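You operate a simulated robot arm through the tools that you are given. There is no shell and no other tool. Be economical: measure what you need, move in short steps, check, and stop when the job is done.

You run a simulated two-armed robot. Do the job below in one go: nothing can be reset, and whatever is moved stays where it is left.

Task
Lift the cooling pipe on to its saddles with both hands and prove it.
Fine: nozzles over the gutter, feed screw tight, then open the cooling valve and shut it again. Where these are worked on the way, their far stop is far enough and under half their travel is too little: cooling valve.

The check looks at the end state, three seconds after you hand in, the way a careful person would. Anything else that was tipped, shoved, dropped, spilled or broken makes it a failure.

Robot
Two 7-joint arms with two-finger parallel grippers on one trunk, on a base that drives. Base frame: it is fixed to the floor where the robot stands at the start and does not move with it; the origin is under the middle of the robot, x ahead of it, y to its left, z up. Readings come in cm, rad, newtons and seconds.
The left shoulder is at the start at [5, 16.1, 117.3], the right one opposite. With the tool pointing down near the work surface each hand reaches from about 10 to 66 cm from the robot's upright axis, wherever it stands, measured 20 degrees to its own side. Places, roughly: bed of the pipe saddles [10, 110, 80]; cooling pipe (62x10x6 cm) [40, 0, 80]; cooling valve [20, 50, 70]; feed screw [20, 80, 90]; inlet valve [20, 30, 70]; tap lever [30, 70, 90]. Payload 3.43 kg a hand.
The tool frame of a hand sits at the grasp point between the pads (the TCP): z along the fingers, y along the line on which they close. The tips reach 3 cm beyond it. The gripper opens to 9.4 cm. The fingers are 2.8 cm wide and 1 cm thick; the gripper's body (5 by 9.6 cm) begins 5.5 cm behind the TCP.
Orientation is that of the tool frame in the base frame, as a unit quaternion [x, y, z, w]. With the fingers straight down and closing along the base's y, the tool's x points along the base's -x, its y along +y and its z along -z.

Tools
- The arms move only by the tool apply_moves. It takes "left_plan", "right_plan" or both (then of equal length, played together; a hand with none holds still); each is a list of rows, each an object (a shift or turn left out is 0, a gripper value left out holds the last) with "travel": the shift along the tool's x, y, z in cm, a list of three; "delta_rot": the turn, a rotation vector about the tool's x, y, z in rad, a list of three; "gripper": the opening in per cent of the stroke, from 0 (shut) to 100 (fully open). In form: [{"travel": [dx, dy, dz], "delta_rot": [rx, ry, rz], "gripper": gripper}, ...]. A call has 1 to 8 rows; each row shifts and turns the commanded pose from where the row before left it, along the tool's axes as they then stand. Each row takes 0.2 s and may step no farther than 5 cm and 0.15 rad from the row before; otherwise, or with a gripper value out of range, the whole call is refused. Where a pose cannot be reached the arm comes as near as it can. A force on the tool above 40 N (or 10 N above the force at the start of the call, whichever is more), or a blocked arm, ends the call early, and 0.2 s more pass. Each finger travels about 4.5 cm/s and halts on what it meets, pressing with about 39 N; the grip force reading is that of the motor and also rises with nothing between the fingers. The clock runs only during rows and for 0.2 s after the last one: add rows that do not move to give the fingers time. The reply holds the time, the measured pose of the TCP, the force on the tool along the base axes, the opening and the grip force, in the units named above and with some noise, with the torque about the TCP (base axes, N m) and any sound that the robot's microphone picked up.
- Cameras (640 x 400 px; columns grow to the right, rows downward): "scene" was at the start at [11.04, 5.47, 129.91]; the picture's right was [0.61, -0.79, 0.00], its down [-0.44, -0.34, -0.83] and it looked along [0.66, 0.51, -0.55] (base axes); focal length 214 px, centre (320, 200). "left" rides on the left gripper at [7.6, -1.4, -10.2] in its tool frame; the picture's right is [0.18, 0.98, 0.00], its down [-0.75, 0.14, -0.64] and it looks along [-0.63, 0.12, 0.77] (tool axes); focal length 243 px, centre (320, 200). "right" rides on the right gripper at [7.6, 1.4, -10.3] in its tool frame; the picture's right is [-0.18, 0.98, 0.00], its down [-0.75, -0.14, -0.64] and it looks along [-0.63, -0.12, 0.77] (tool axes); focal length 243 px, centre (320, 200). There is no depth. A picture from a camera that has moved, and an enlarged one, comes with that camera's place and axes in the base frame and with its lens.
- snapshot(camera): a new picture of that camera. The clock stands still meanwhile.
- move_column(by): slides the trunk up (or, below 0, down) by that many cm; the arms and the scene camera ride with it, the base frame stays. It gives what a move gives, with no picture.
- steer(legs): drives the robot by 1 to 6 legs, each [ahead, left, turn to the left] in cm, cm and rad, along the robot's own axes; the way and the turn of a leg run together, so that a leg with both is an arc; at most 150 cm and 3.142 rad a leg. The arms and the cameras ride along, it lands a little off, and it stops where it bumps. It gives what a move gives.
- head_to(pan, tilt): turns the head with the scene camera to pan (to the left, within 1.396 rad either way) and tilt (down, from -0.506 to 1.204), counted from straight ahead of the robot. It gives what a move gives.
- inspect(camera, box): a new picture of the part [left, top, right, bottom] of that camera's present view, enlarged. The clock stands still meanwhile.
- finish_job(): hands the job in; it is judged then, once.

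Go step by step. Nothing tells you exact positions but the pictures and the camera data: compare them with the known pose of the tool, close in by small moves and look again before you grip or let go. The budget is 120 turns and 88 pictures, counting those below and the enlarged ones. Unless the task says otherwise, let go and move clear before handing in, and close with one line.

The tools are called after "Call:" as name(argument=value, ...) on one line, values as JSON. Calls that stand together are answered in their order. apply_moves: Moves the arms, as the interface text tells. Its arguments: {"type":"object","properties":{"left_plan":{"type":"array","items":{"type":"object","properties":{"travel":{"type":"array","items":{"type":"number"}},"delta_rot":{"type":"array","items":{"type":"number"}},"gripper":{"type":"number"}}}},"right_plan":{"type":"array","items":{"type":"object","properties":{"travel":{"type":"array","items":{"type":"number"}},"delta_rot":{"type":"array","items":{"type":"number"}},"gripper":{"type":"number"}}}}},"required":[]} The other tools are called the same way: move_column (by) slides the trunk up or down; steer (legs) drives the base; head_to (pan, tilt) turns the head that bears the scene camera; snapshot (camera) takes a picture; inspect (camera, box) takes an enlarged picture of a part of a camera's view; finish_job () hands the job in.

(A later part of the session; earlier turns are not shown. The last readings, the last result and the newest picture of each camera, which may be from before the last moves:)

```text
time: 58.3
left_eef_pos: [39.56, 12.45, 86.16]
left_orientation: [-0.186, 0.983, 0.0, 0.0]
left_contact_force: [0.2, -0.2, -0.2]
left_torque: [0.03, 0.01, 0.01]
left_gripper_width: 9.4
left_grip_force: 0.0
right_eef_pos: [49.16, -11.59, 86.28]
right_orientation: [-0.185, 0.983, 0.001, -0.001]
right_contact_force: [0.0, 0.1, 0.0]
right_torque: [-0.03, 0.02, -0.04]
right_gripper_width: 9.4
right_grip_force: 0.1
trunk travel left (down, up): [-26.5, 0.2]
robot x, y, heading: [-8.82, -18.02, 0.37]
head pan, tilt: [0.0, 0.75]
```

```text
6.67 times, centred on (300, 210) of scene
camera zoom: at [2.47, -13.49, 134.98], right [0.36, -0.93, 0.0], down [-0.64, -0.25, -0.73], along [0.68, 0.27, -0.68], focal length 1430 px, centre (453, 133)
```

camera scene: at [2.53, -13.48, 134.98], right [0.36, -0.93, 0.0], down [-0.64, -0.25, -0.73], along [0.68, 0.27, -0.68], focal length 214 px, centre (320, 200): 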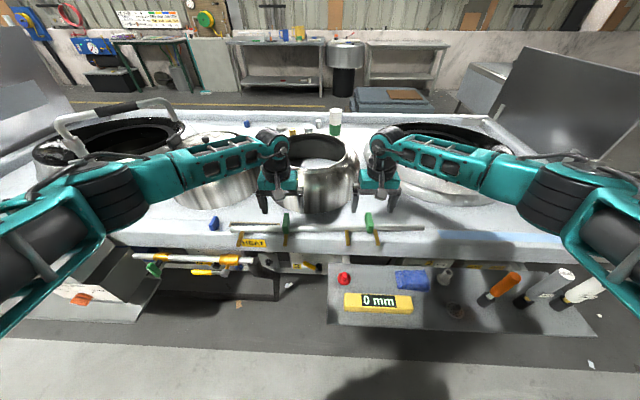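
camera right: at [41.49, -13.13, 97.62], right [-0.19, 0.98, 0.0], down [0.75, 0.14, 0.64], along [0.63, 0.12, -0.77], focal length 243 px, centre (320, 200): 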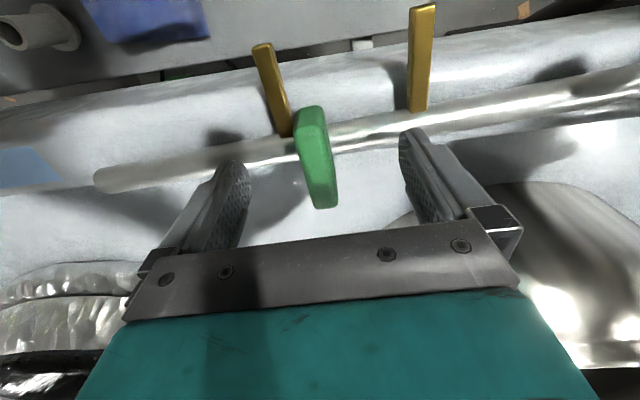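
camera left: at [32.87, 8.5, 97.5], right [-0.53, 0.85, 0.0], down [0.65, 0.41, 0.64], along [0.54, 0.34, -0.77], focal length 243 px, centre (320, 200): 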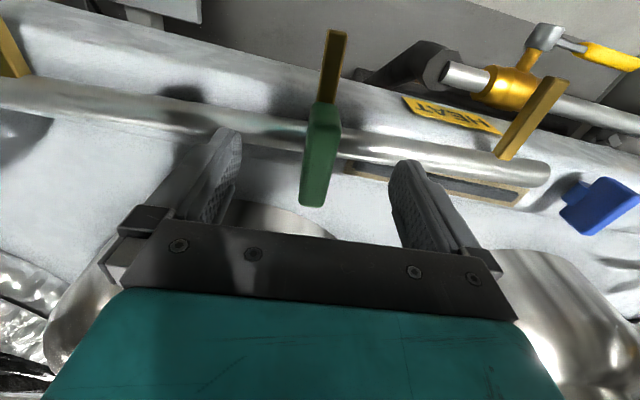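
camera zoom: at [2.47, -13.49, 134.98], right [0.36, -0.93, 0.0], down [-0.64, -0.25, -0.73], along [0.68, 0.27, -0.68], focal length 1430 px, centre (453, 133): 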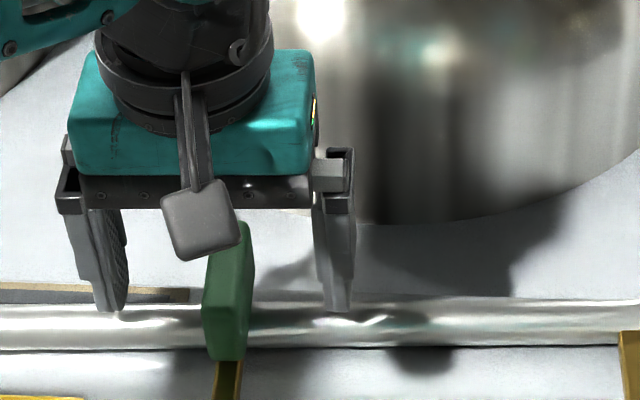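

The tips are just above the tube on both sides of the plate; I close both grippers.

Call:
apply_moves(left_plan=[{"gripper": 0}, {}, {}, {}, {}, {}], right_plan=[{"gripper": 0}, {}, {}, {}, {}, {}])

Call:
inspect(camera="scene", box=[220, 160, 412, 280])

```text
time: 59.7
left_eef_pos: [39.6, 12.47, 86.31]
left_orientation: [-0.187, 0.982, 0.0, 0.002]
left_contact_force: [5.2, 3.2, 0.0]
left_torque: [-0.28, 0.45, 0.7]
left_gripper_width: 1.77
left_grip_force: 39.0
right_eef_pos: [49.12, -11.74, 86.27]
right_orientation: [-0.185, 0.983, 0.0, 0.0]
right_contact_force: [-2.6, -4.4, 3.5]
right_torque: [0.1, -0.48, 0.97]
right_gripper_width: 1.77
right_grip_force: 38.9
trunk travel left (down, up): [-26.5, 0.2]
robot x, y, heading: [-8.63, -18.01, 0.372]
head pan, tilt: [0.0, 0.75]
```

```text
3.33 times, centred on (316, 220) of scene
camera zoom: at [2.47, -13.5, 134.98], right [0.36, -0.93, 0.0], down [-0.64, -0.25, -0.73], along [0.68, 0.27, -0.68], focal length 715 px, centre (333, 133)
```

zoom: 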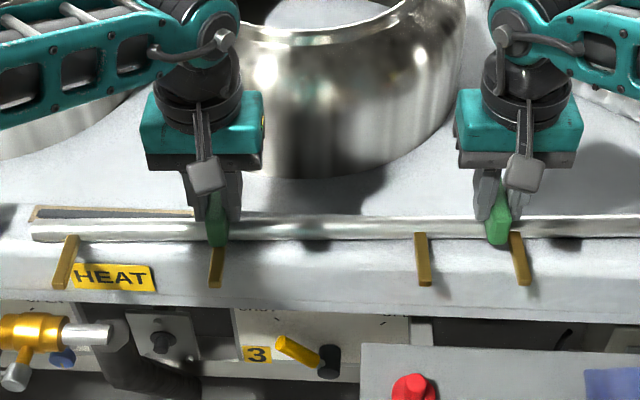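

Both grips hold at 1.77 cm. I lift both hands together.

Call:
apply_moves(left_plan=[{"travel": [0, 0, -1]}, {"travel": [0, 0, -1.5]}, {"travel": [0, 0, -2]}, {"travel": [0, 0, -2]}, {"travel": [0, 0, -2]}, {"travel": [0, 0, -1.5]}, {"travel": [0, 0, -1]}], right_plan=[{"travel": [0, 0, -1]}, {"travel": [0, 0, -1.5]}, {"travel": [0, 0, -2]}, {"travel": [0, 0, -2]}, {"travel": [0, 0, -2]}, {"travel": [0, 0, -1.5]}, {"travel": [0, 0, -1]}])

Call:
snapshot(camera="scene")

```text
time: 61.3
left_eef_pos: [39.71, 12.49, 97.33]
left_orientation: [-0.185, 0.983, 0.0, 0.001]
left_contact_force: [0.8, 5.6, -5.3]
left_torque: [0.54, -0.64, 0.35]
left_gripper_width: 1.77
left_grip_force: 39.2
right_eef_pos: [49.17, -11.7, 97.55]
right_orientation: [-0.184, 0.983, 0.001, -0.001]
right_contact_force: [-1.7, -5.2, -2.9]
right_torque: [-0.46, 0.69, 0.59]
right_gripper_width: 1.78
right_grip_force: 38.5
trunk travel left (down, up): [-26.5, 0.2]
robot x, y, heading: [-8.47, -18.19, 0.373]
head pan, tilt: [0.0, 0.75]
```

```text
51 pictures are left
camera scene: at [2.52, -13.48, 134.97], right [0.36, -0.93, 0.0], down [-0.64, -0.25, -0.73], along [0.68, 0.27, -0.68], focal length 214 px, centre (320, 200)
```

scene: 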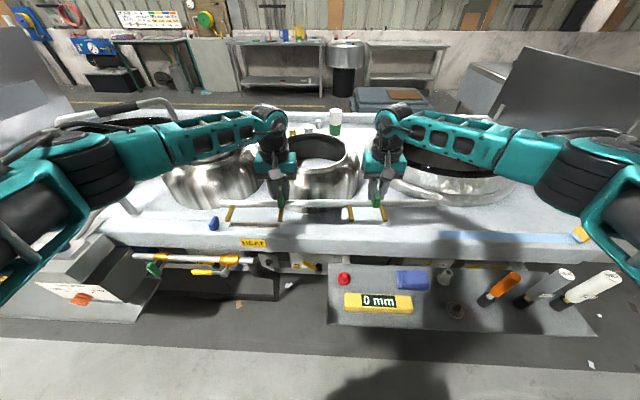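

The pipe is up level in both hands. I back off and drive left along the bench toward the saddles, stopping short.

Call:
steer(legs=[[-33, 0, 0], [0, 120, 0]])

Call:
head_to(pan=0.0, tilt=0.7)

Call:
snapshot(camera="scene")

```text
time: 73.7
left_eef_pos: [-34.33, 110.73, 97.26]
left_orientation: [-0.186, 0.983, 0.0, 0.0]
left_contact_force: [6.1, -2.7, -4.5]
left_torque: [0.03, -0.06, 0.44]
left_gripper_width: 1.75
left_grip_force: 39.3
right_eef_pos: [-24.9, 86.67, 97.3]
right_orientation: [-0.185, 0.983, 0.001, 0.001]
right_contact_force: [-5.9, 2.8, -3.6]
right_torque: [-0.06, 0.11, 0.69]
right_gripper_width: 1.75
right_grip_force: 38.7
trunk travel left (down, up): [-26.5, 0.2]
robot x, y, heading: [-82.76, 80.38, 0.372]
head pan, tilt: [0.0, 0.75]
```

```text
time: 74.3
left_eef_pos: [-34.42, 110.72, 97.32]
left_orientation: [-0.185, 0.983, -0.001, 0.0]
left_contact_force: [2.6, 0.6, -3.9]
left_torque: [-0.05, 0.54, 0.2]
left_gripper_width: 1.78
left_grip_force: 39.1
right_eef_pos: [-24.89, 86.55, 97.39]
right_orientation: [-0.186, 0.983, 0.0, -0.001]
right_contact_force: [-2.4, -0.8, -2.6]
right_torque: [0.17, -0.5, 0.41]
right_gripper_width: 1.75
right_grip_force: 38.8
trunk travel left (down, up): [-26.5, 0.2]
robot x, y, heading: [-82.83, 80.2, 0.372]
head pan, tilt: [0.0, 0.7]
```

```text
50 pictures are left
camera scene: at [-71.35, 84.91, 135.4], right [0.36, -0.93, 0.0], down [-0.6, -0.23, -0.76], along [0.71, 0.28, -0.64], focal length 214 px, centre (320, 200)
```

scene: 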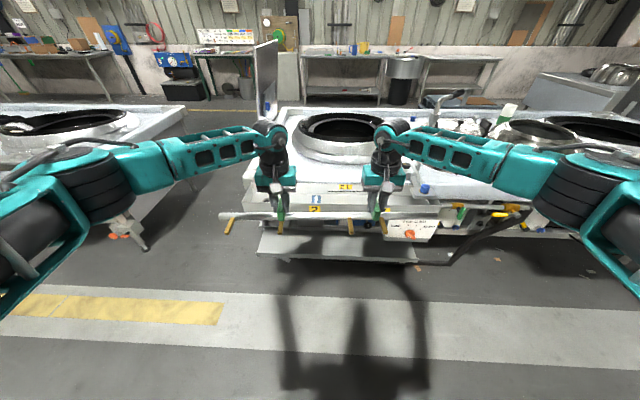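

Call:
steer(legs=[[18, 0, 0]])

Call:
inspect(camera="scene", box=[160, 130, 480, 330])

Call:
snapshot(camera="left")

Call:
snapshot(camera="right")

```text
time: 75.8
left_eef_pos: [-17.62, 117.66, 97.14]
left_orientation: [-0.187, 0.982, 0.0, 0.0]
left_contact_force: [3.1, 1.2, -5.1]
left_torque: [0.07, 0.18, 0.3]
left_gripper_width: 1.76
left_grip_force: 39.5
right_eef_pos: [-8.0, 93.34, 97.36]
right_orientation: [-0.186, 0.982, 0.001, -0.002]
right_contact_force: [-3.0, -1.1, -4.5]
right_torque: [0.0, -0.08, 0.52]
right_gripper_width: 1.8
right_grip_force: 38.8
trunk travel left (down, up): [-26.5, 0.2]
robot x, y, heading: [-65.82, 86.57, 0.375]
head pan, tilt: [0.0, 0.7]
```

```text
2.00 times, centred on (320, 230) of scene
camera zoom: at [-54.47, 91.59, 135.39], right [0.37, -0.93, 0.0], down [-0.6, -0.24, -0.76], along [0.71, 0.28, -0.65], focal length 429 px, centre (320, 140)
```

zoom: 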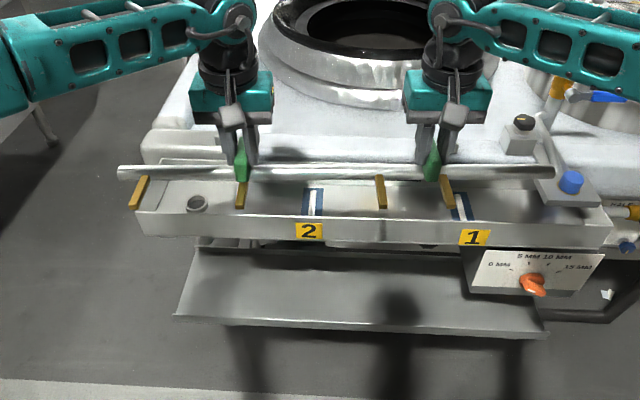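

```text
48 pictures are left
camera left: at [-24.18, 113.64, 107.47], right [-0.53, 0.85, 0.0], down [0.65, 0.41, 0.64], along [0.54, 0.34, -0.77], focal length 243 px, centre (320, 200)
```

left: 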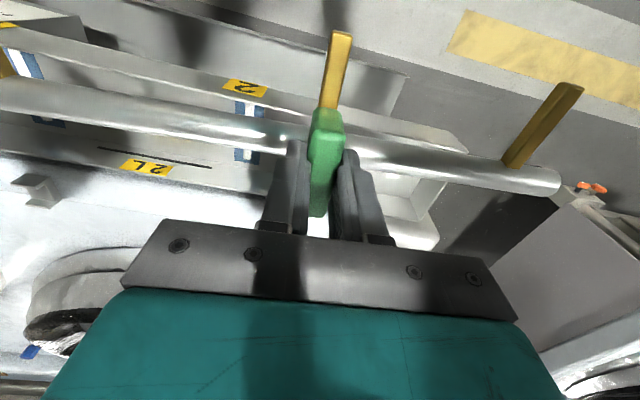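

```text
47 pictures are left
camera right: at [-15.62, 91.86, 107.61], right [-0.19, 0.98, 0.0], down [0.75, 0.14, 0.64], along [0.63, 0.12, -0.77], focal length 243 px, centre (320, 200)
```

right: 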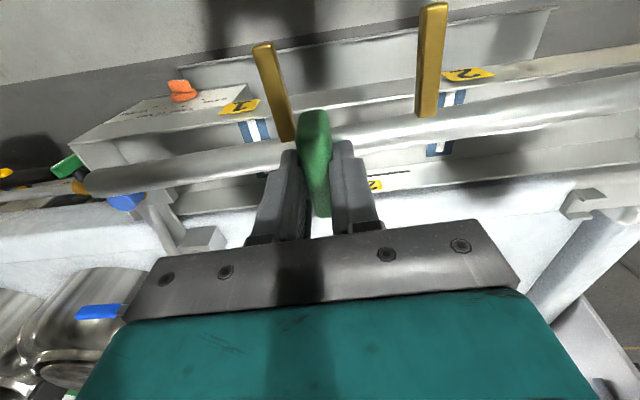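

Saddles estimated at A≈[12.4,91.9] and B≈[-0.8,132], feed screw ≈[18,79,86.5]; the pipe centre should go to ≈[6,111.5]. I turn slightly and close in, still high, then compare again.

Call:
steer(legs=[[0, 0, -0.04], [11, 1.2, 0]])

Call:
inspect(camera="scene", box=[160, 130, 480, 330])

Call:
snapshot(camera="left")

Call:
snapshot(camera="right")

```text
time: 77.4
left_eef_pos: [-6.43, 120.38, 97.25]
left_orientation: [-0.168, 0.986, 0.0, 0.0]
left_contact_force: [2.4, 0.3, -5.0]
left_torque: [0.08, 0.34, 0.22]
left_gripper_width: 1.77
left_grip_force: 39.3
right_eef_pos: [2.08, 95.85, 97.28]
right_orientation: [-0.166, 0.986, 0.0, -0.002]
right_contact_force: [-1.9, -0.1, -3.0]
right_torque: [0.08, -0.18, 0.44]
right_gripper_width: 1.78
right_grip_force: 39.6
trunk travel left (down, up): [-26.5, 0.2]
robot x, y, heading: [-56.14, 92.21, 0.337]
head pan, tilt: [0.0, 0.7]
```

```text
2.00 times, centred on (320, 230) of scene
camera zoom: at [-44.31, 95.9, 135.38], right [0.33, -0.94, 0.0], down [-0.61, -0.21, -0.76], along [0.72, 0.25, -0.65], focal length 429 px, centre (320, 140)
```

zoom: 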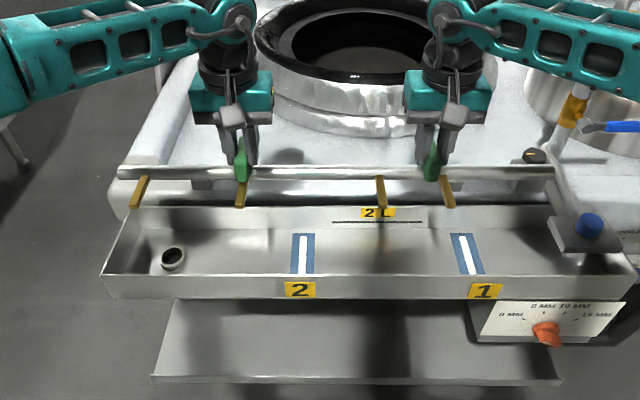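

```text
45 pictures are left
camera left: at [-13.17, 116.72, 107.45], right [-0.5, 0.87, 0.0], down [0.66, 0.38, 0.64], along [0.56, 0.32, -0.77], focal length 243 px, centre (320, 200)
```

left: 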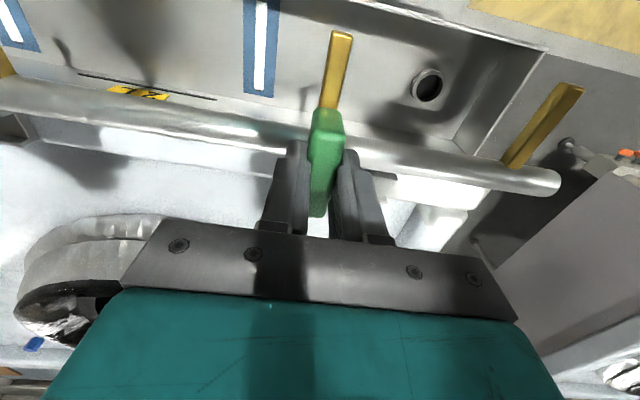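

```text
44 pictures are left
camera right: at [-5.49, 94.63, 107.6], right [-0.15, 0.99, 0.0], down [0.76, 0.11, 0.64], along [0.63, 0.1, -0.77], focal length 243 px, centre (320, 200)
```

right: 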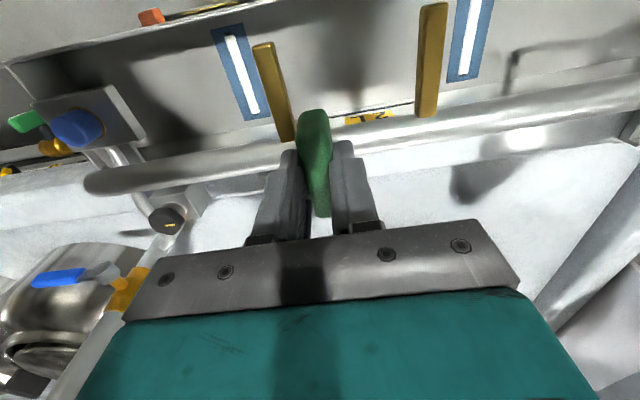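

The bench edge is now parallel with the pipe. I go forward the last part above the saddles and check.

Call:
steer(legs=[[7, 0.5, 0]])

Call:
snapshot(camera="left")

Call:
snapshot(camera="right")

Call:
inspect(camera="scene", box=[160, 130, 480, 330])

```text
time: 78.5
left_eef_pos: [-0.03, 123.15, 97.22]
left_orientation: [-0.166, 0.986, 0.0, 0.0]
left_contact_force: [3.0, 0.7, -4.3]
left_torque: [0.07, 0.38, 0.07]
left_gripper_width: 1.78
left_grip_force: 38.6
right_eef_pos: [8.53, 98.6, 97.33]
right_orientation: [-0.167, 0.986, 0.001, -0.002]
right_contact_force: [-1.6, 0.0, -3.7]
right_torque: [0.06, -0.25, 0.34]
right_gripper_width: 1.77
right_grip_force: 38.7
trunk travel left (down, up): [-26.5, 0.2]
robot x, y, heading: [-50.06, 94.77, 0.336]
head pan, tilt: [0.0, 0.7]
```

```text
43 pictures are left
camera left: at [-6.76, 119.46, 107.46], right [-0.5, 0.87, 0.0], down [0.66, 0.38, 0.64], along [0.56, 0.32, -0.77], focal length 243 px, centre (320, 200)
```

left: 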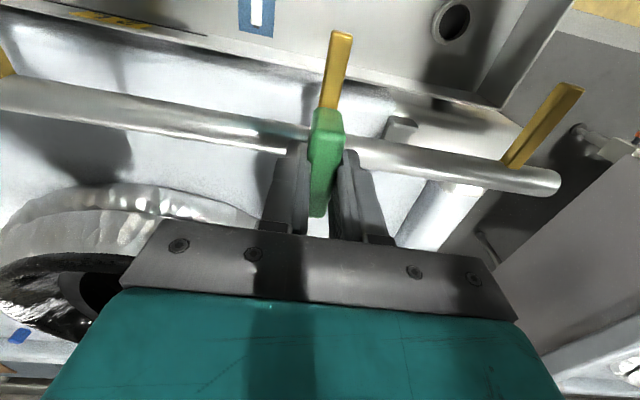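

```text
42 pictures are left
camera right: at [0.9, 97.35, 107.6], right [-0.15, 0.99, 0.0], down [0.76, 0.11, 0.64], along [0.63, 0.1, -0.77], focal length 243 px, centre (320, 200)
```

right: 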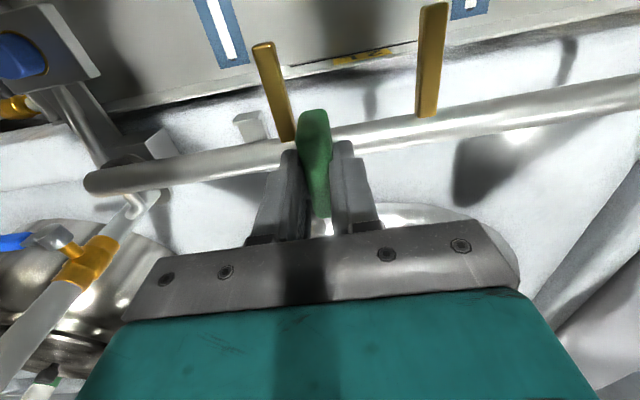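

```text
2.00 times, centred on (320, 230) of scene
camera zoom: at [-37.91, 98.64, 135.38], right [0.33, -0.94, 0.0], down [-0.61, -0.21, -0.76], along [0.72, 0.25, -0.65], focal length 429 px, centre (320, 140)
```

zoom: 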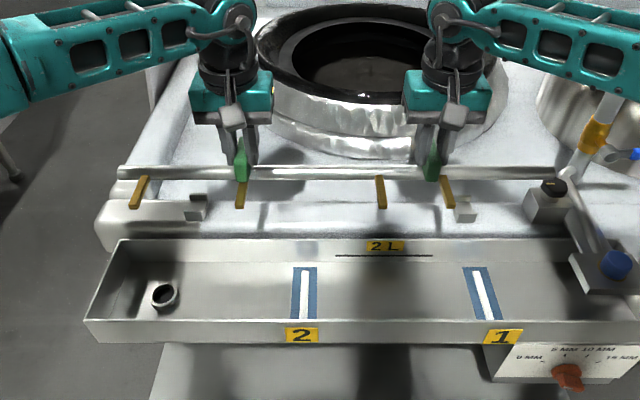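

Clear view: saddles at A≈[12.3,91.8], B≈[-1.5,132.3], pipe needs about 1.5 cm ahead and 0.7 cm left. I shift and lower to just above the saddles.

Call:
apply_moves(left_plan=[{"travel": [-0.8, 0.35, 0.5]}, {"travel": [-0.7, 0.35, 1]}, {"travel": [0, 0, 1.5]}, {"travel": [0, 0, 1.5]}, {"travel": [0, 0, 1]}], right_plan=[{"travel": [-0.8, 0.35, 0.5]}, {"travel": [-0.7, 0.35, 1]}, {"travel": [0, 0, 1.5]}, {"travel": [0, 0, 1.5]}, {"travel": [0, 0, 1]}])

Call:
inspect(camera="scene", box=[200, 160, 456, 320])

Call:
inspect(camera="left", box=[240, 60, 560, 260])

Call:
inspect(camera="right", box=[40, 60, 360, 260])

```text
time: 79.7
left_eef_pos: [1.29, 124.2, 91.67]
left_orientation: [-0.169, 0.986, 0.0, 0.0]
left_contact_force: [0.5, 2.9, -2.4]
left_torque: [-0.3, 0.28, 0.09]
left_gripper_width: 1.78
left_grip_force: 39.0
right_eef_pos: [9.72, 99.54, 91.8]
right_orientation: [-0.167, 0.986, 0.0, -0.002]
right_contact_force: [-0.8, -3.4, -5.2]
right_torque: [-0.15, -0.4, 0.41]
right_gripper_width: 1.77
right_grip_force: 38.9
trunk travel left (down, up): [-26.5, 0.2]
robot x, y, heading: [-49.81, 94.3, 0.334]
head pan, tilt: [0.0, 0.7]
```

```text
2.50 times, centred on (328, 240) of scene
camera zoom: at [-37.98, 98.62, 135.4], right [0.33, -0.94, 0.0], down [-0.61, -0.21, -0.76], along [0.72, 0.25, -0.64], focal length 536 px, centre (300, 100)
```

zoom: 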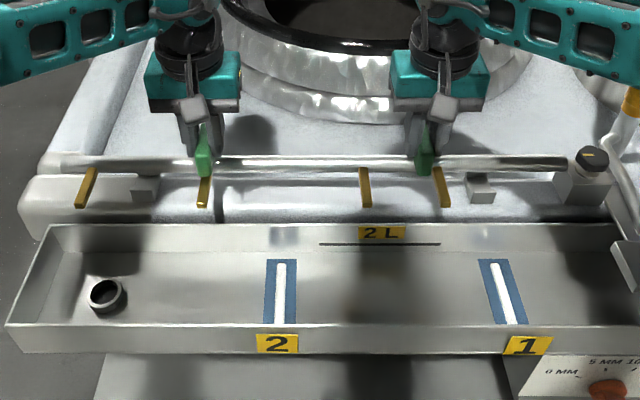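

```text
2.00 times, centred on (400, 160) of left
camera zoom: at [-5.56, 120.53, 101.89], right [-0.5, 0.87, 0.0], down [0.66, 0.38, 0.64], along [0.56, 0.32, -0.77], focal length 485 px, centre (160, 280)
```

zoom: 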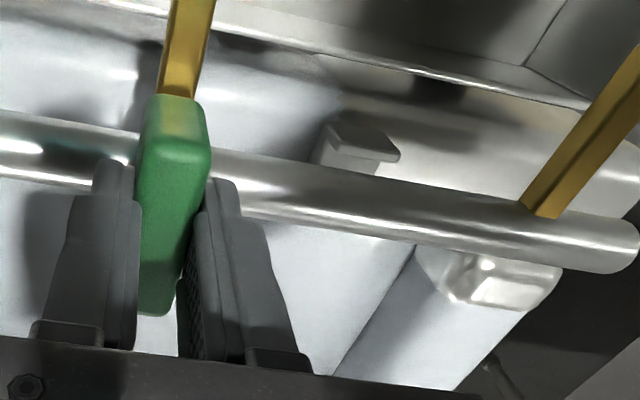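

```text
2.00 times, centred on (200, 160) of right
camera zoom: at [2.12, 98.47, 102.1], right [-0.15, 0.99, 0.0], down [0.76, 0.12, 0.64], along [0.63, 0.1, -0.77], focal length 485 px, centre (560, 280)
```

zoom: 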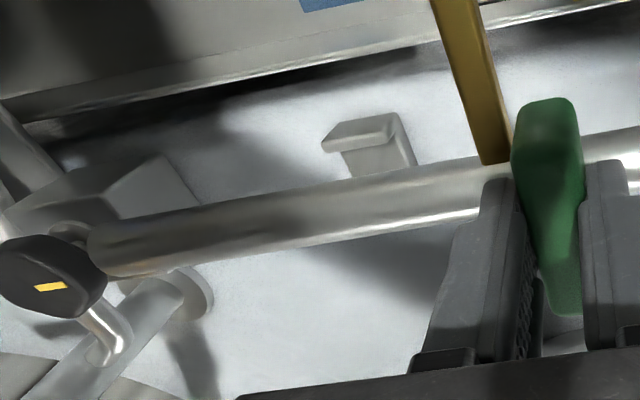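

Call:
apply_moves(left_plan=[{"travel": [-0.3, 0, 0.6]}, {"travel": [0, 0, 0.6]}], right_plan=[{"travel": [0, 0, 0.6]}, {"travel": [0, 0, 0.6]}])

Call:
inspect(camera="left", box=[320, 60, 480, 160])

Call:
inspect(camera="right", box=[40, 60, 280, 210])

```text
time: 80.3
left_eef_pos: [1.41, 124.25, 90.32]
left_orientation: [-0.166, 0.986, 0.001, 0.0]
left_contact_force: [-4.7, -1.4, -3.0]
left_torque: [0.32, -0.71, -0.7]
left_gripper_width: 1.77
left_grip_force: 39.1
right_eef_pos: [9.72, 99.73, 90.59]
right_orientation: [-0.166, 0.986, 0.0, -0.001]
right_contact_force: [6.0, 0.0, -3.8]
right_torque: [-0.38, 0.7, -0.62]
right_gripper_width: 1.8
right_grip_force: 39.0
trunk travel left (down, up): [-26.5, 0.2]
robot x, y, heading: [-50.12, 94.16, 0.34]
head pan, tilt: [0.0, 0.7]
```

```text
4.00 times, centred on (400, 110) of left
camera zoom: at [-5.32, 120.68, 100.73], right [-0.5, 0.87, 0.0], down [0.67, 0.38, 0.64], along [0.56, 0.32, -0.77], focal length 970 px, centre (0, 560)
```

zoom: 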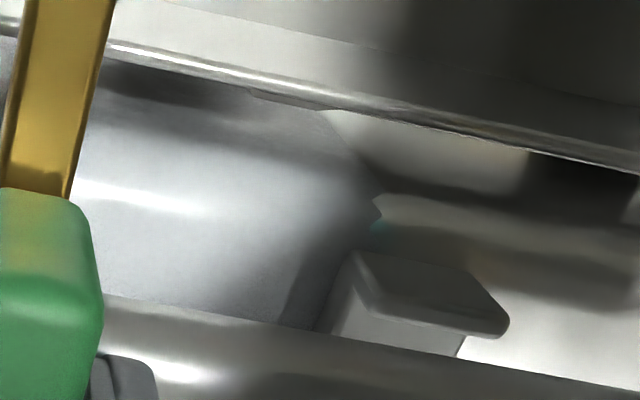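

```text
2.67 times, centred on (160, 135) of right
camera zoom: at [2.13, 98.5, 100.92], right [-0.15, 0.99, 0.0], down [0.76, 0.11, 0.64], along [0.63, 0.1, -0.77], focal length 647 px, centre (747, 373)
```

zoom: 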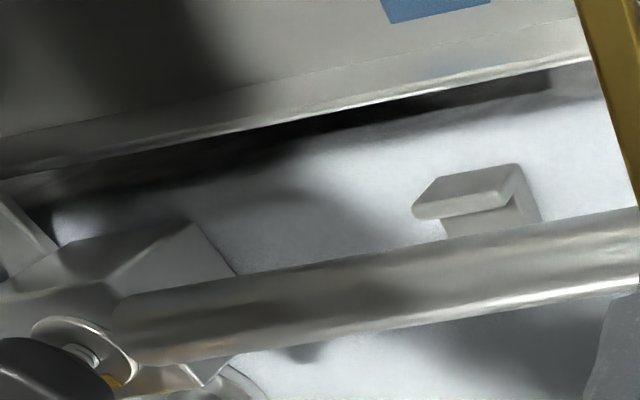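

Call:
inspect(camera="scene", box=[380, 205, 476, 265])

Call:
inspect(camera="right", box=[0, 100, 160, 200])

```text
6.67 times, centred on (428, 235) of scene
camera zoom: at [-37.98, 98.62, 135.4], right [0.33, -0.94, 0.0], down [-0.61, -0.21, -0.76], along [0.72, 0.25, -0.64], focal length 1430 px, centre (-400, -33)
```

zoom: 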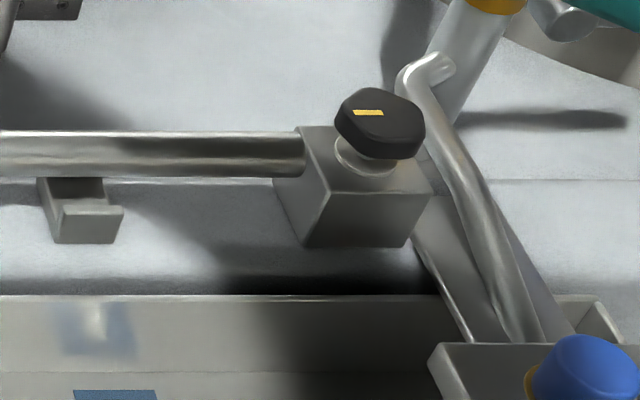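

```text
4.00 times, centred on (80, 150) of right
camera zoom: at [2.13, 98.5, 100.92], right [-0.15, 0.99, 0.0], down [0.76, 0.11, 0.64], along [0.63, 0.1, -0.77], focal length 970 px, centre (1280, 400)
```

zoom: 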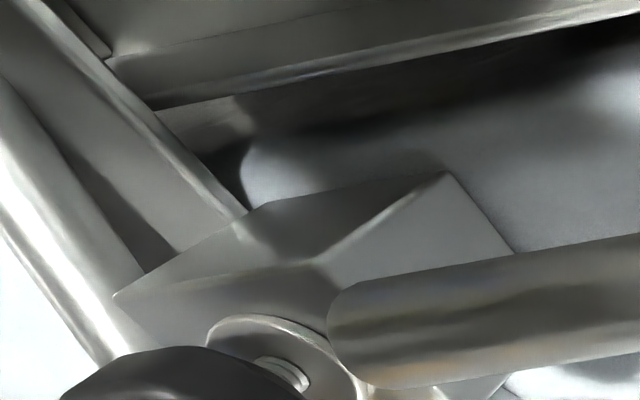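

The block's left face is about 1 cm from the pipe end and the channel centreline seems ≈0.3 cm further ahead. I nudge ahead and right a bit, lower to nearly the wall tops, then compare.

Call:
apply_moves(left_plan=[{"travel": [-0.25, -0.2, 0.5]}, {"travel": [0, -0.2, 0.6]}], right_plan=[{"travel": [-0.35, -0.2, 0.5]}, {"travel": [0, -0.2, 0.6]}])

Call:
inspect(camera="scene", box=[380, 205, 476, 265])

Call:
inspect(camera="scene", box=[220, 205, 316, 265])

```text
time: 80.9
left_eef_pos: [1.85, 124.09, 89.37]
left_orientation: [-0.168, 0.986, 0.0, 0.0]
left_contact_force: [-4.4, -1.5, -3.4]
left_torque: [0.18, -0.21, -0.54]
left_gripper_width: 1.78
left_grip_force: 39.3
right_eef_pos: [10.15, 99.44, 89.51]
right_orientation: [-0.167, 0.986, 0.0, -0.001]
right_contact_force: [4.9, -0.6, -3.6]
right_torque: [-0.27, 0.19, -0.67]
right_gripper_width: 1.75
right_grip_force: 38.8
trunk travel left (down, up): [-26.5, 0.2]
robot x, y, heading: [-49.77, 94.47, 0.336]
head pan, tilt: [0.0, 0.7]
```

```text
6.67 times, centred on (428, 235) of scene
camera zoom: at [-37.98, 98.6, 135.4], right [0.33, -0.94, 0.0], down [-0.61, -0.21, -0.76], along [0.72, 0.25, -0.64], focal length 1430 px, centre (-400, -33)
```

zoom: 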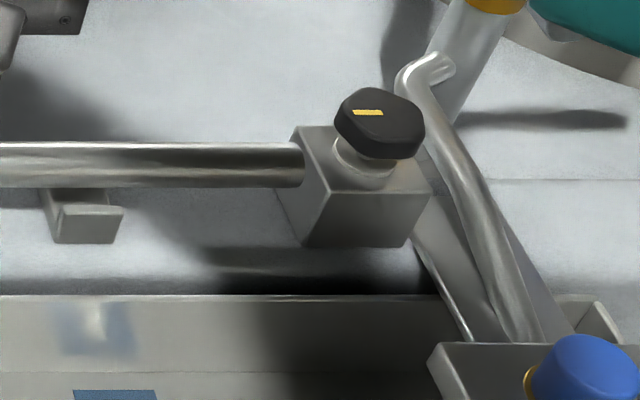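

```text
6.67 times, centred on (268, 235) of scene
camera zoom: at [-37.98, 98.6, 135.4], right [0.33, -0.94, 0.0], down [-0.61, -0.21, -0.76], along [0.72, 0.25, -0.64], focal length 1430 px, centre (667, -33)
```

zoom: 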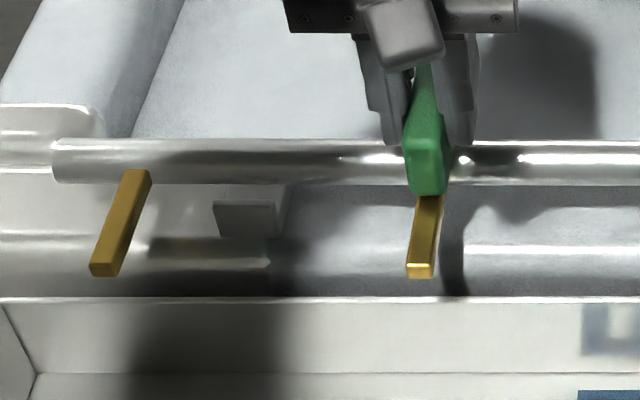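

Call:
apply_moves(left_plan=[{"travel": [0, 0, 0.3]}, {"travel": [0, 0, 0.3]}, {"travel": [0, 0, 0.2]}], right_plan=[{"travel": [0, 0, 0.3]}, {"travel": [0, 0, 0.3]}, {"travel": [0, 0, 0.2]}])

Call:
inspect(camera="left", box=[320, 60, 480, 160])

Call:
inspect(camera="right", box=[120, 70, 280, 170])

```text
time: 81.7
left_eef_pos: [1.71, 124.04, 88.65]
left_orientation: [-0.167, 0.986, 0.0, 0.0]
left_contact_force: [-5.4, -1.3, -4.4]
left_torque: [0.03, -0.03, -0.8]
left_gripper_width: 1.76
left_grip_force: 39.2
right_eef_pos: [10.08, 99.41, 88.79]
right_orientation: [-0.166, 0.986, 0.001, 0.0]
right_contact_force: [5.7, 2.6, -1.2]
right_torque: [-0.08, 0.02, -0.67]
right_gripper_width: 1.78
right_grip_force: 38.9
trunk travel left (down, up): [-26.5, 0.2]
robot x, y, heading: [-49.76, 94.16, 0.336]
head pan, tilt: [0.0, 0.7]
```

```text
4.00 times, centred on (400, 110) of left
camera zoom: at [-4.98, 120.38, 98.93], right [-0.5, 0.87, 0.0], down [0.66, 0.38, 0.64], along [0.56, 0.32, -0.77], focal length 970 px, centre (0, 560)
```

zoom: 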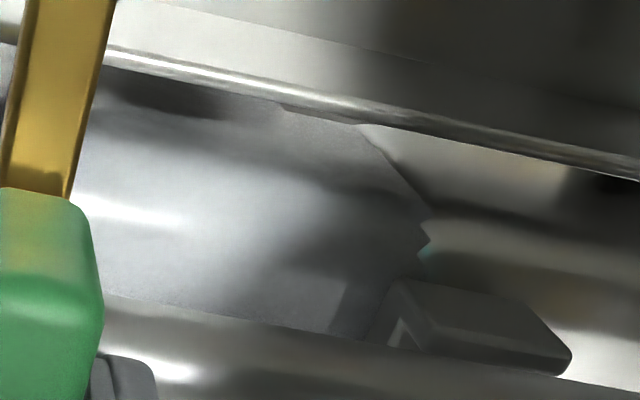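

```text
4.00 times, centred on (200, 120) of right
camera zoom: at [2.47, 98.18, 99.08], right [-0.15, 0.99, 0.0], down [0.76, 0.11, 0.64], along [0.63, 0.1, -0.77], focal length 970 px, centre (800, 520)
```

zoom: 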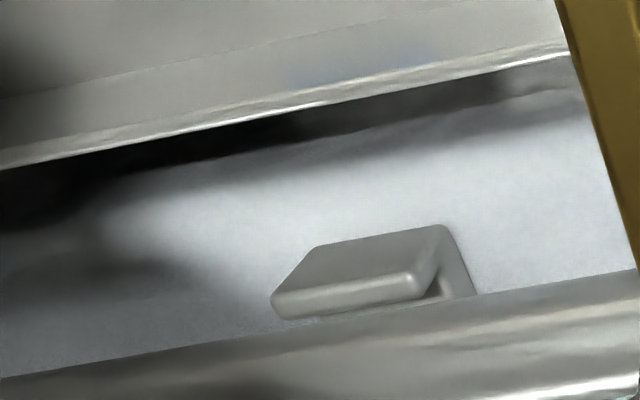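

Near contact height the pipe is almost inside the channels; left end needs ≈0.3 cm and right ≈0.15 cm further ahead. I shift and lower slowly.

Call:
apply_moves(left_plan=[{"travel": [-0.3, 0, 0]}, {"travel": [0, 0, 0.3]}, {"travel": [0, 0, 0.2]}, {}], right_plan=[{"travel": [-0.15, 0, 0]}, {"travel": [0, 0, 0.3]}, {"travel": [0, 0, 0.2]}, {}])

Call:
inspect(camera="left", box=[360, 100, 488, 180])

Call:
inspect(camera="right", box=[120, 100, 248, 180])

```text
time: 82.7
left_eef_pos: [2.08, 124.05, 88.66]
left_orientation: [-0.168, 0.986, -0.001, 0.005]
left_contact_force: [-4.2, 2.0, 17.5]
left_torque: [-0.04, 0.54, -1.16]
left_gripper_width: 1.78
left_grip_force: 38.3
right_eef_pos: [10.24, 99.46, 88.72]
right_orientation: [-0.167, 0.986, 0.003, 0.004]
right_contact_force: [7.5, 0.8, 22.0]
right_torque: [-0.08, -0.42, -0.97]
right_gripper_width: 1.77
right_grip_force: 39.6
trunk travel left (down, up): [-26.5, 0.2]
robot x, y, heading: [-49.91, 94.31, 0.335]
head pan, tilt: [0.0, 0.7]
```

```text
5.00 times, centred on (424, 140) of left
camera zoom: at [-4.89, 120.41, 98.85], right [-0.5, 0.87, 0.0], down [0.66, 0.38, 0.65], along [0.56, 0.32, -0.76], focal length 1213 px, centre (-200, 500)
```

zoom: 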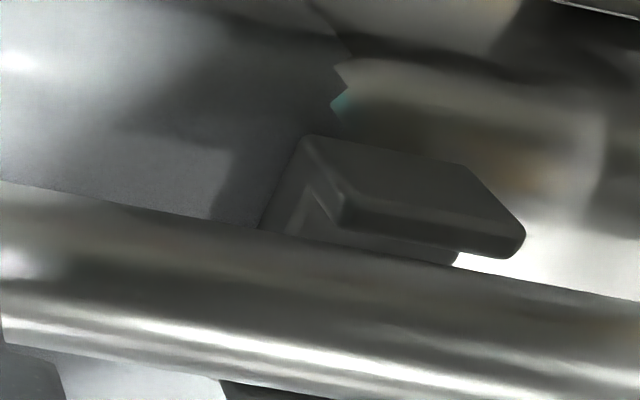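

```text
5.00 times, centred on (184, 140) of right
camera zoom: at [2.47, 98.18, 99.01], right [-0.15, 0.99, 0.0], down [0.75, 0.11, 0.65], along [0.64, 0.1, -0.76], focal length 1213 px, centre (1000, 500)
```

zoom: 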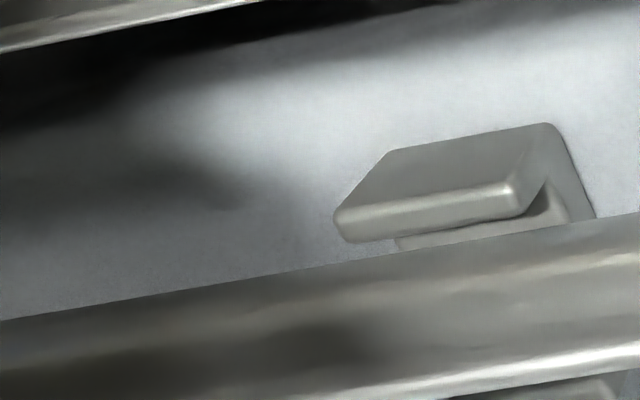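

There's 20 N upward contact at z≈88.7, which suggests the pipe sits on the rear wall edges with a gap visible at the front. I lift slightly, shift back ~0.25 cm, and lower again.

Call:
apply_moves(left_plan=[{"travel": [0, 0, -0.4]}, {"travel": [0.25, 0, -0.2]}, {"travel": [0, 0, 0.3]}, {"travel": [0, 0, 0.3]}, {"travel": [0, 0, 0.2]}, {}], right_plan=[{"travel": [0, 0, -0.4]}, {"travel": [0.25, 0, -0.2]}, {"travel": [0, 0, 0.3]}, {"travel": [0, 0, 0.3]}, {"travel": [0, 0, 0.2]}, {}])

```text
time: 84.1
left_eef_pos: [1.73, 123.9, 88.54]
left_orientation: [-0.168, 0.986, 0.0, 0.006]
left_contact_force: [-3.8, 1.7, 29.4]
left_torque: [-0.15, 0.49, -1.06]
left_gripper_width: 1.79
left_grip_force: 38.8
right_eef_pos: [9.95, 99.23, 88.73]
right_orientation: [-0.165, 0.986, 0.002, 0.004]
right_contact_force: [7.3, -4.0, 25.1]
right_torque: [-0.1, -0.13, -1.1]
right_gripper_width: 1.79
right_grip_force: 38.8
trunk travel left (down, up): [-26.5, 0.2]
robot x, y, heading: [-50.13, 94.23, 0.336]
head pan, tilt: [0.0, 0.7]
```

Call:
inspect(camera="scene", box=[380, 205, 444, 245])

Call:
inspect(camera="left", box=[360, 100, 520, 200])

```text
10.00 times, centred on (412, 225) of scene
camera zoom: at [-38.57, 98.4, 135.51], right [0.33, -0.94, 0.0], down [-0.6, -0.21, -0.77], along [0.73, 0.25, -0.64], focal length 2145 px, centre (-600, -50)
```

zoom: 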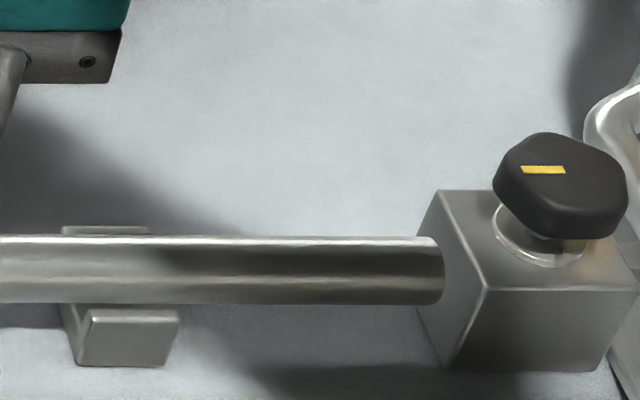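

```text
4.00 times, centred on (440, 150) of left
camera zoom: at [-5.16, 120.31, 98.71], right [-0.5, 0.87, 0.0], down [0.66, 0.38, 0.65], along [0.56, 0.32, -0.76], focal length 970 px, centre (-160, 400)
```

zoom: 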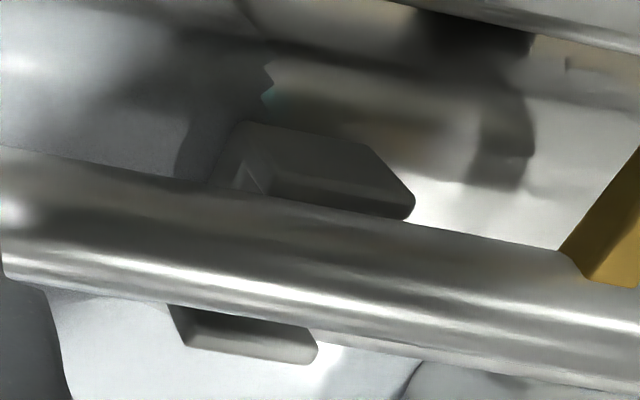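

Call:
apply_moves(left_plan=[{"travel": [-0.3, 0, 0]}, {}], right_plan=[{"travel": [-0.3, 0, 0]}, {}])

Call:
apply_moves(left_plan=[{"travel": [-0.3, 0, 0]}, {}], right_plan=[{"travel": [-0.3, 0, 0]}, {}])

```text
time: 84.7
left_eef_pos: [1.71, 123.94, 88.44]
left_orientation: [-0.168, 0.986, 0.001, 0.004]
left_contact_force: [-12.4, -0.2, 29.6]
left_torque: [-0.35, 1.11, -0.91]
left_gripper_width: 1.8
left_grip_force: 39.3
right_eef_pos: [9.85, 99.25, 88.62]
right_orientation: [-0.167, 0.986, 0.0, 0.002]
right_contact_force: [-3.1, -8.6, 25.9]
right_torque: [-0.28, 0.17, -1.02]
right_gripper_width: 1.81
right_grip_force: 39.1
trunk travel left (down, up): [-26.5, 0.2]
robot x, y, heading: [-49.79, 94.61, 0.332]
head pan, tilt: [0.0, 0.7]
```

```text
time: 85.3
left_eef_pos: [1.95, 124.07, 88.44]
left_orientation: [-0.168, 0.986, 0.002, 0.002]
left_contact_force: [-20.1, -2.5, 34.0]
left_torque: [-0.39, 0.99, -0.64]
left_gripper_width: 1.79
left_grip_force: 38.4
right_eef_pos: [10.17, 99.46, 88.59]
right_orientation: [-0.166, 0.986, 0.001, 0.002]
right_contact_force: [-0.9, -6.5, 21.1]
right_torque: [-0.45, 0.72, -0.88]
right_gripper_width: 1.8
right_grip_force: 38.6
trunk travel left (down, up): [-26.5, 0.2]
robot x, y, heading: [-49.86, 94.35, 0.333]
head pan, tilt: [0.0, 0.7]
```

Call:
apply_moves(left_plan=[{"travel": [0, 0, -0.3]}, {}], right_plan=[{"travel": [0, 0, -0.3]}, {}])

Call:
inspect(camera="left", box=[360, 100, 520, 200])

Call:
inspect(camera="right", box=[120, 100, 280, 200])

```text
time: 85.9
left_eef_pos: [2.01, 124.11, 88.47]
left_orientation: [-0.166, 0.986, 0.0, 0.002]
left_contact_force: [-17.4, -2.7, 23.4]
left_torque: [-0.19, 0.5, -1.18]
left_gripper_width: 1.75
left_grip_force: 38.9
right_eef_pos: [10.3, 99.43, 88.42]
right_orientation: [-0.167, 0.986, 0.001, 0.002]
right_contact_force: [5.8, -1.8, 5.0]
right_torque: [-0.32, 0.46, -0.96]
right_gripper_width: 1.77
right_grip_force: 39.0
trunk travel left (down, up): [-26.5, 0.2]
robot x, y, heading: [-50.04, 94.41, 0.334]
head pan, tilt: [0.0, 0.7]
```

```text
4.00 times, centred on (440, 150) of left
camera zoom: at [-4.67, 120.47, 98.76], right [-0.5, 0.87, 0.0], down [0.66, 0.38, 0.64], along [0.56, 0.32, -0.77], focal length 970 px, centre (-160, 400)
```

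zoom: 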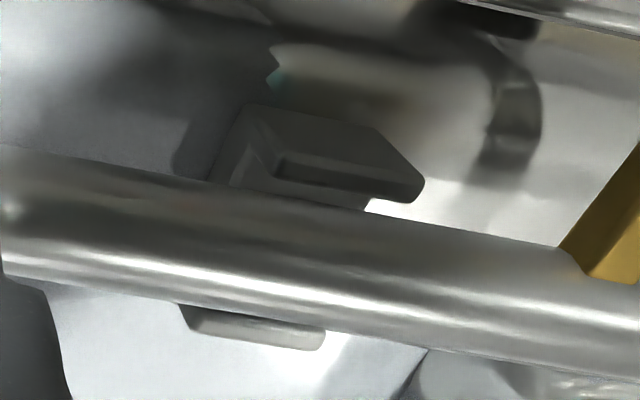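

```text
4.00 times, centred on (200, 150) of right
camera zoom: at [2.63, 98.27, 98.77], right [-0.15, 0.99, 0.0], down [0.76, 0.11, 0.64], along [0.64, 0.1, -0.77], focal length 970 px, centre (800, 400)
```

zoom: 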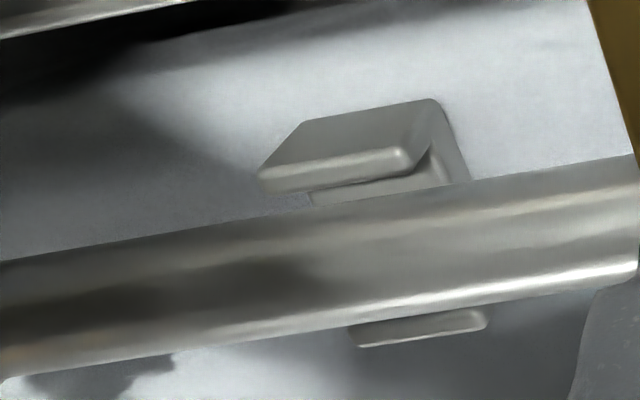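

Call:
apply_moves(left_plan=[{"travel": [0.25, 0, -0.2]}, {}, {}], right_plan=[{}, {}, {}])

Call:
apply_moves(left_plan=[{"travel": [0, 0, 0.3]}, {"travel": [0, 0, 0.2]}, {}], right_plan=[{"travel": [0, 0, 0.2]}, {"travel": [0, 0, 0.2]}, {}])

```text
time: 86.7
left_eef_pos: [2.17, 124.11, 88.4]
left_orientation: [-0.168, 0.986, 0.001, 0.0]
left_contact_force: [0.6, 1.9, 1.8]
left_torque: [0.19, 0.87, -0.08]
left_gripper_width: 1.77
left_grip_force: 38.7
right_eef_pos: [10.43, 99.48, 88.27]
right_orientation: [-0.168, 0.986, 0.001, -0.002]
right_contact_force: [2.2, -3.6, -2.6]
right_torque: [0.46, -0.66, -0.32]
right_gripper_width: 1.78
right_grip_force: 38.7
trunk travel left (down, up): [-26.5, 0.2]
robot x, y, heading: [-49.63, 94.48, 0.336]
head pan, tilt: [0.0, 0.7]
```

```text
time: 87.5
left_eef_pos: [2.15, 124.1, 88.4]
left_orientation: [-0.167, 0.986, 0.001, 0.004]
left_contact_force: [-12.3, 1.7, 33.0]
left_torque: [0.72, 0.47, -0.61]
left_gripper_width: 1.79
left_grip_force: 39.0
right_eef_pos: [10.46, 99.52, 88.14]
right_orientation: [-0.166, 0.986, 0.0, 0.001]
right_contact_force: [11.9, 0.3, -7.5]
right_torque: [0.67, 0.36, -0.68]
right_gripper_width: 1.79
right_grip_force: 38.0
trunk travel left (down, up): [-26.5, 0.2]
robot x, y, heading: [-50.03, 94.5, 0.332]
head pan, tilt: [0.0, 0.7]
```

Call:
apply_moves(left_plan=[{"travel": [0, 0, -0.4]}, {}], right_plan=[{"travel": [0, 0, 0.2]}, {}])

Call:
inspect(camera="left", box=[360, 100, 520, 200])

Call:
inspect(camera="scene", box=[210, 205, 466, 265])

```text
time: 88.1
left_eef_pos: [2.11, 124.13, 88.31]
left_orientation: [-0.167, 0.986, 0.001, 0.0]
left_contact_force: [1.5, 1.8, 3.6]
left_torque: [1.33, -0.24, -0.22]
left_gripper_width: 1.81
left_grip_force: 39.0
right_eef_pos: [10.48, 99.47, 87.75]
right_orientation: [-0.167, 0.986, 0.0, -0.002]
right_contact_force: [3.2, -4.8, 1.7]
right_torque: [0.74, 0.94, -0.26]
right_gripper_width: 1.81
right_grip_force: 39.0
trunk travel left (down, up): [-26.5, 0.2]
robot x, y, heading: [-49.68, 94.7, 0.333]
head pan, tilt: [0.0, 0.7]
```

```text
4.00 times, centred on (440, 150) of left
camera zoom: at [-4.62, 120.42, 98.56], right [-0.5, 0.87, 0.0], down [0.66, 0.38, 0.64], along [0.56, 0.32, -0.77], focal length 970 px, centre (-160, 400)
```

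zoom: 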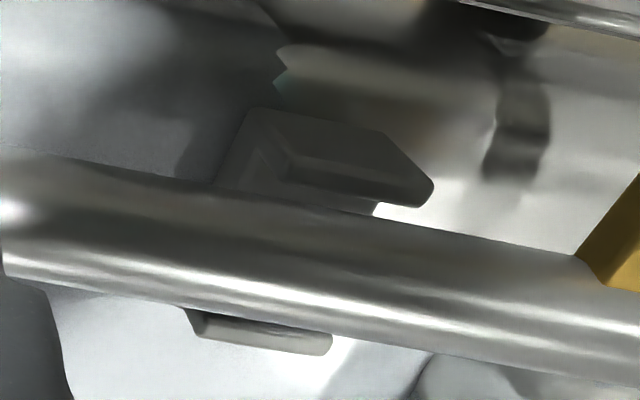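

```text
2.50 times, centred on (338, 235) of scene
camera zoom: at [-38.05, 98.48, 135.39], right [0.33, -0.94, 0.0], down [-0.61, -0.21, -0.77], along [0.72, 0.25, -0.64], focal length 536 px, centre (275, 112)
```

zoom: 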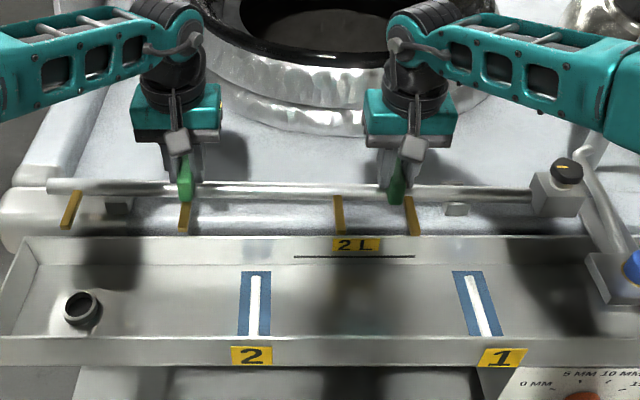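

The right end is entering its channel; the left still rides on an edge. I wiggle the left hand slightly back and forward while lowering.

Call:
apply_moves(left_plan=[{"travel": [0.15, 0, 0.15]}, {}], right_plan=[{}, {}])

Call:
apply_moves(left_plan=[{"travel": [0.15, 0, 0.1]}, {}], right_plan=[{}, {}])

```text
time: 88.7
left_eef_pos: [1.95, 124.23, 88.2]
left_orientation: [-0.168, 0.986, 0.001, 0.001]
left_contact_force: [5.9, 6.5, 6.8]
left_torque: [1.02, 0.33, -0.04]
left_gripper_width: 1.82
left_grip_force: 38.8
right_eef_pos: [10.37, 99.53, 87.69]
right_orientation: [-0.168, 0.986, 0.0, -0.001]
right_contact_force: [0.1, -5.1, -0.7]
right_torque: [0.82, 0.15, 0.08]
right_gripper_width: 1.81
right_grip_force: 39.3
trunk travel left (down, up): [-26.5, 0.2]
robot x, y, heading: [-49.73, 94.66, 0.341]
head pan, tilt: [0.0, 0.7]
```

```text
time: 89.3
left_eef_pos: [1.99, 124.2, 88.3]
left_orientation: [-0.168, 0.986, 0.0, 0.002]
left_contact_force: [7.7, 8.6, 11.9]
left_torque: [0.99, 0.53, 0.22]
left_gripper_width: 1.8
left_grip_force: 39.1
right_eef_pos: [10.41, 99.48, 87.75]
right_orientation: [-0.167, 0.986, 0.0, -0.001]
right_contact_force: [-3.3, -4.3, -1.2]
right_torque: [0.98, -0.14, 0.32]
right_gripper_width: 1.8
right_grip_force: 38.8
trunk travel left (down, up): [-26.5, 0.2]
robot x, y, heading: [-49.96, 94.47, 0.334]
head pan, tilt: [0.0, 0.7]
```

Call:
apply_moves(left_plan=[{"travel": [-0.25, 0, -0.1]}, {}], right_plan=[{}, {}])

Call:
apply_moves(left_plan=[{"travel": [-0.25, 0, 0.1]}, {}], right_plan=[{}, {}])

Call:
apply_moves(left_plan=[{"travel": [-0.2, 0, 0.1]}, {}], right_plan=[{}, {}])

```text
time: 89.9
left_eef_pos: [1.98, 124.07, 88.26]
left_orientation: [-0.168, 0.986, 0.001, 0.0]
left_contact_force: [-7.1, 5.4, 14.4]
left_torque: [1.08, 0.04, -0.05]
left_gripper_width: 1.78
left_grip_force: 39.2
right_eef_pos: [10.32, 99.39, 87.79]
right_orientation: [-0.166, 0.986, 0.001, 0.0]
right_contact_force: [1.0, -1.8, -3.3]
right_torque: [0.55, 0.95, 0.19]
right_gripper_width: 1.77
right_grip_force: 39.5
trunk travel left (down, up): [-26.5, 0.2]
robot x, y, heading: [-49.96, 94.33, 0.338]
head pan, tilt: [0.0, 0.7]
```

```text
time: 90.5
left_eef_pos: [2.25, 124.17, 88.37]
left_orientation: [-0.167, 0.986, 0.0, 0.0]
left_contact_force: [-14.8, 0.7, 22.5]
left_torque: [0.78, 0.65, -0.51]
left_gripper_width: 1.81
left_grip_force: 38.9
right_eef_pos: [10.35, 99.41, 87.91]
right_orientation: [-0.166, 0.986, 0.001, 0.001]
right_contact_force: [7.2, -2.5, -5.1]
right_torque: [0.69, 0.68, -0.26]
right_gripper_width: 1.79
right_grip_force: 39.0
trunk travel left (down, up): [-26.5, 0.2]
robot x, y, heading: [-49.8, 94.56, 0.334]
head pan, tilt: [0.0, 0.7]
```

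```text
time: 91.1
left_eef_pos: [2.42, 124.19, 87.91]
left_orientation: [-0.167, 0.986, 0.001, -0.001]
left_contact_force: [-9.4, 0.2, -5.5]
left_torque: [0.14, 0.07, -1.19]
left_gripper_width: 1.79
left_grip_force: 39.3
right_eef_pos: [10.47, 99.49, 87.78]
right_orientation: [-0.166, 0.986, 0.001, 0.0]
right_contact_force: [9.8, 0.9, -2.1]
right_torque: [0.17, 0.0, -1.06]
right_gripper_width: 1.76
right_grip_force: 38.5
trunk travel left (down, up): [-26.5, 0.2]
robot x, y, heading: [-49.83, 94.49, 0.334]
head pan, tilt: [0.0, 0.7]
```

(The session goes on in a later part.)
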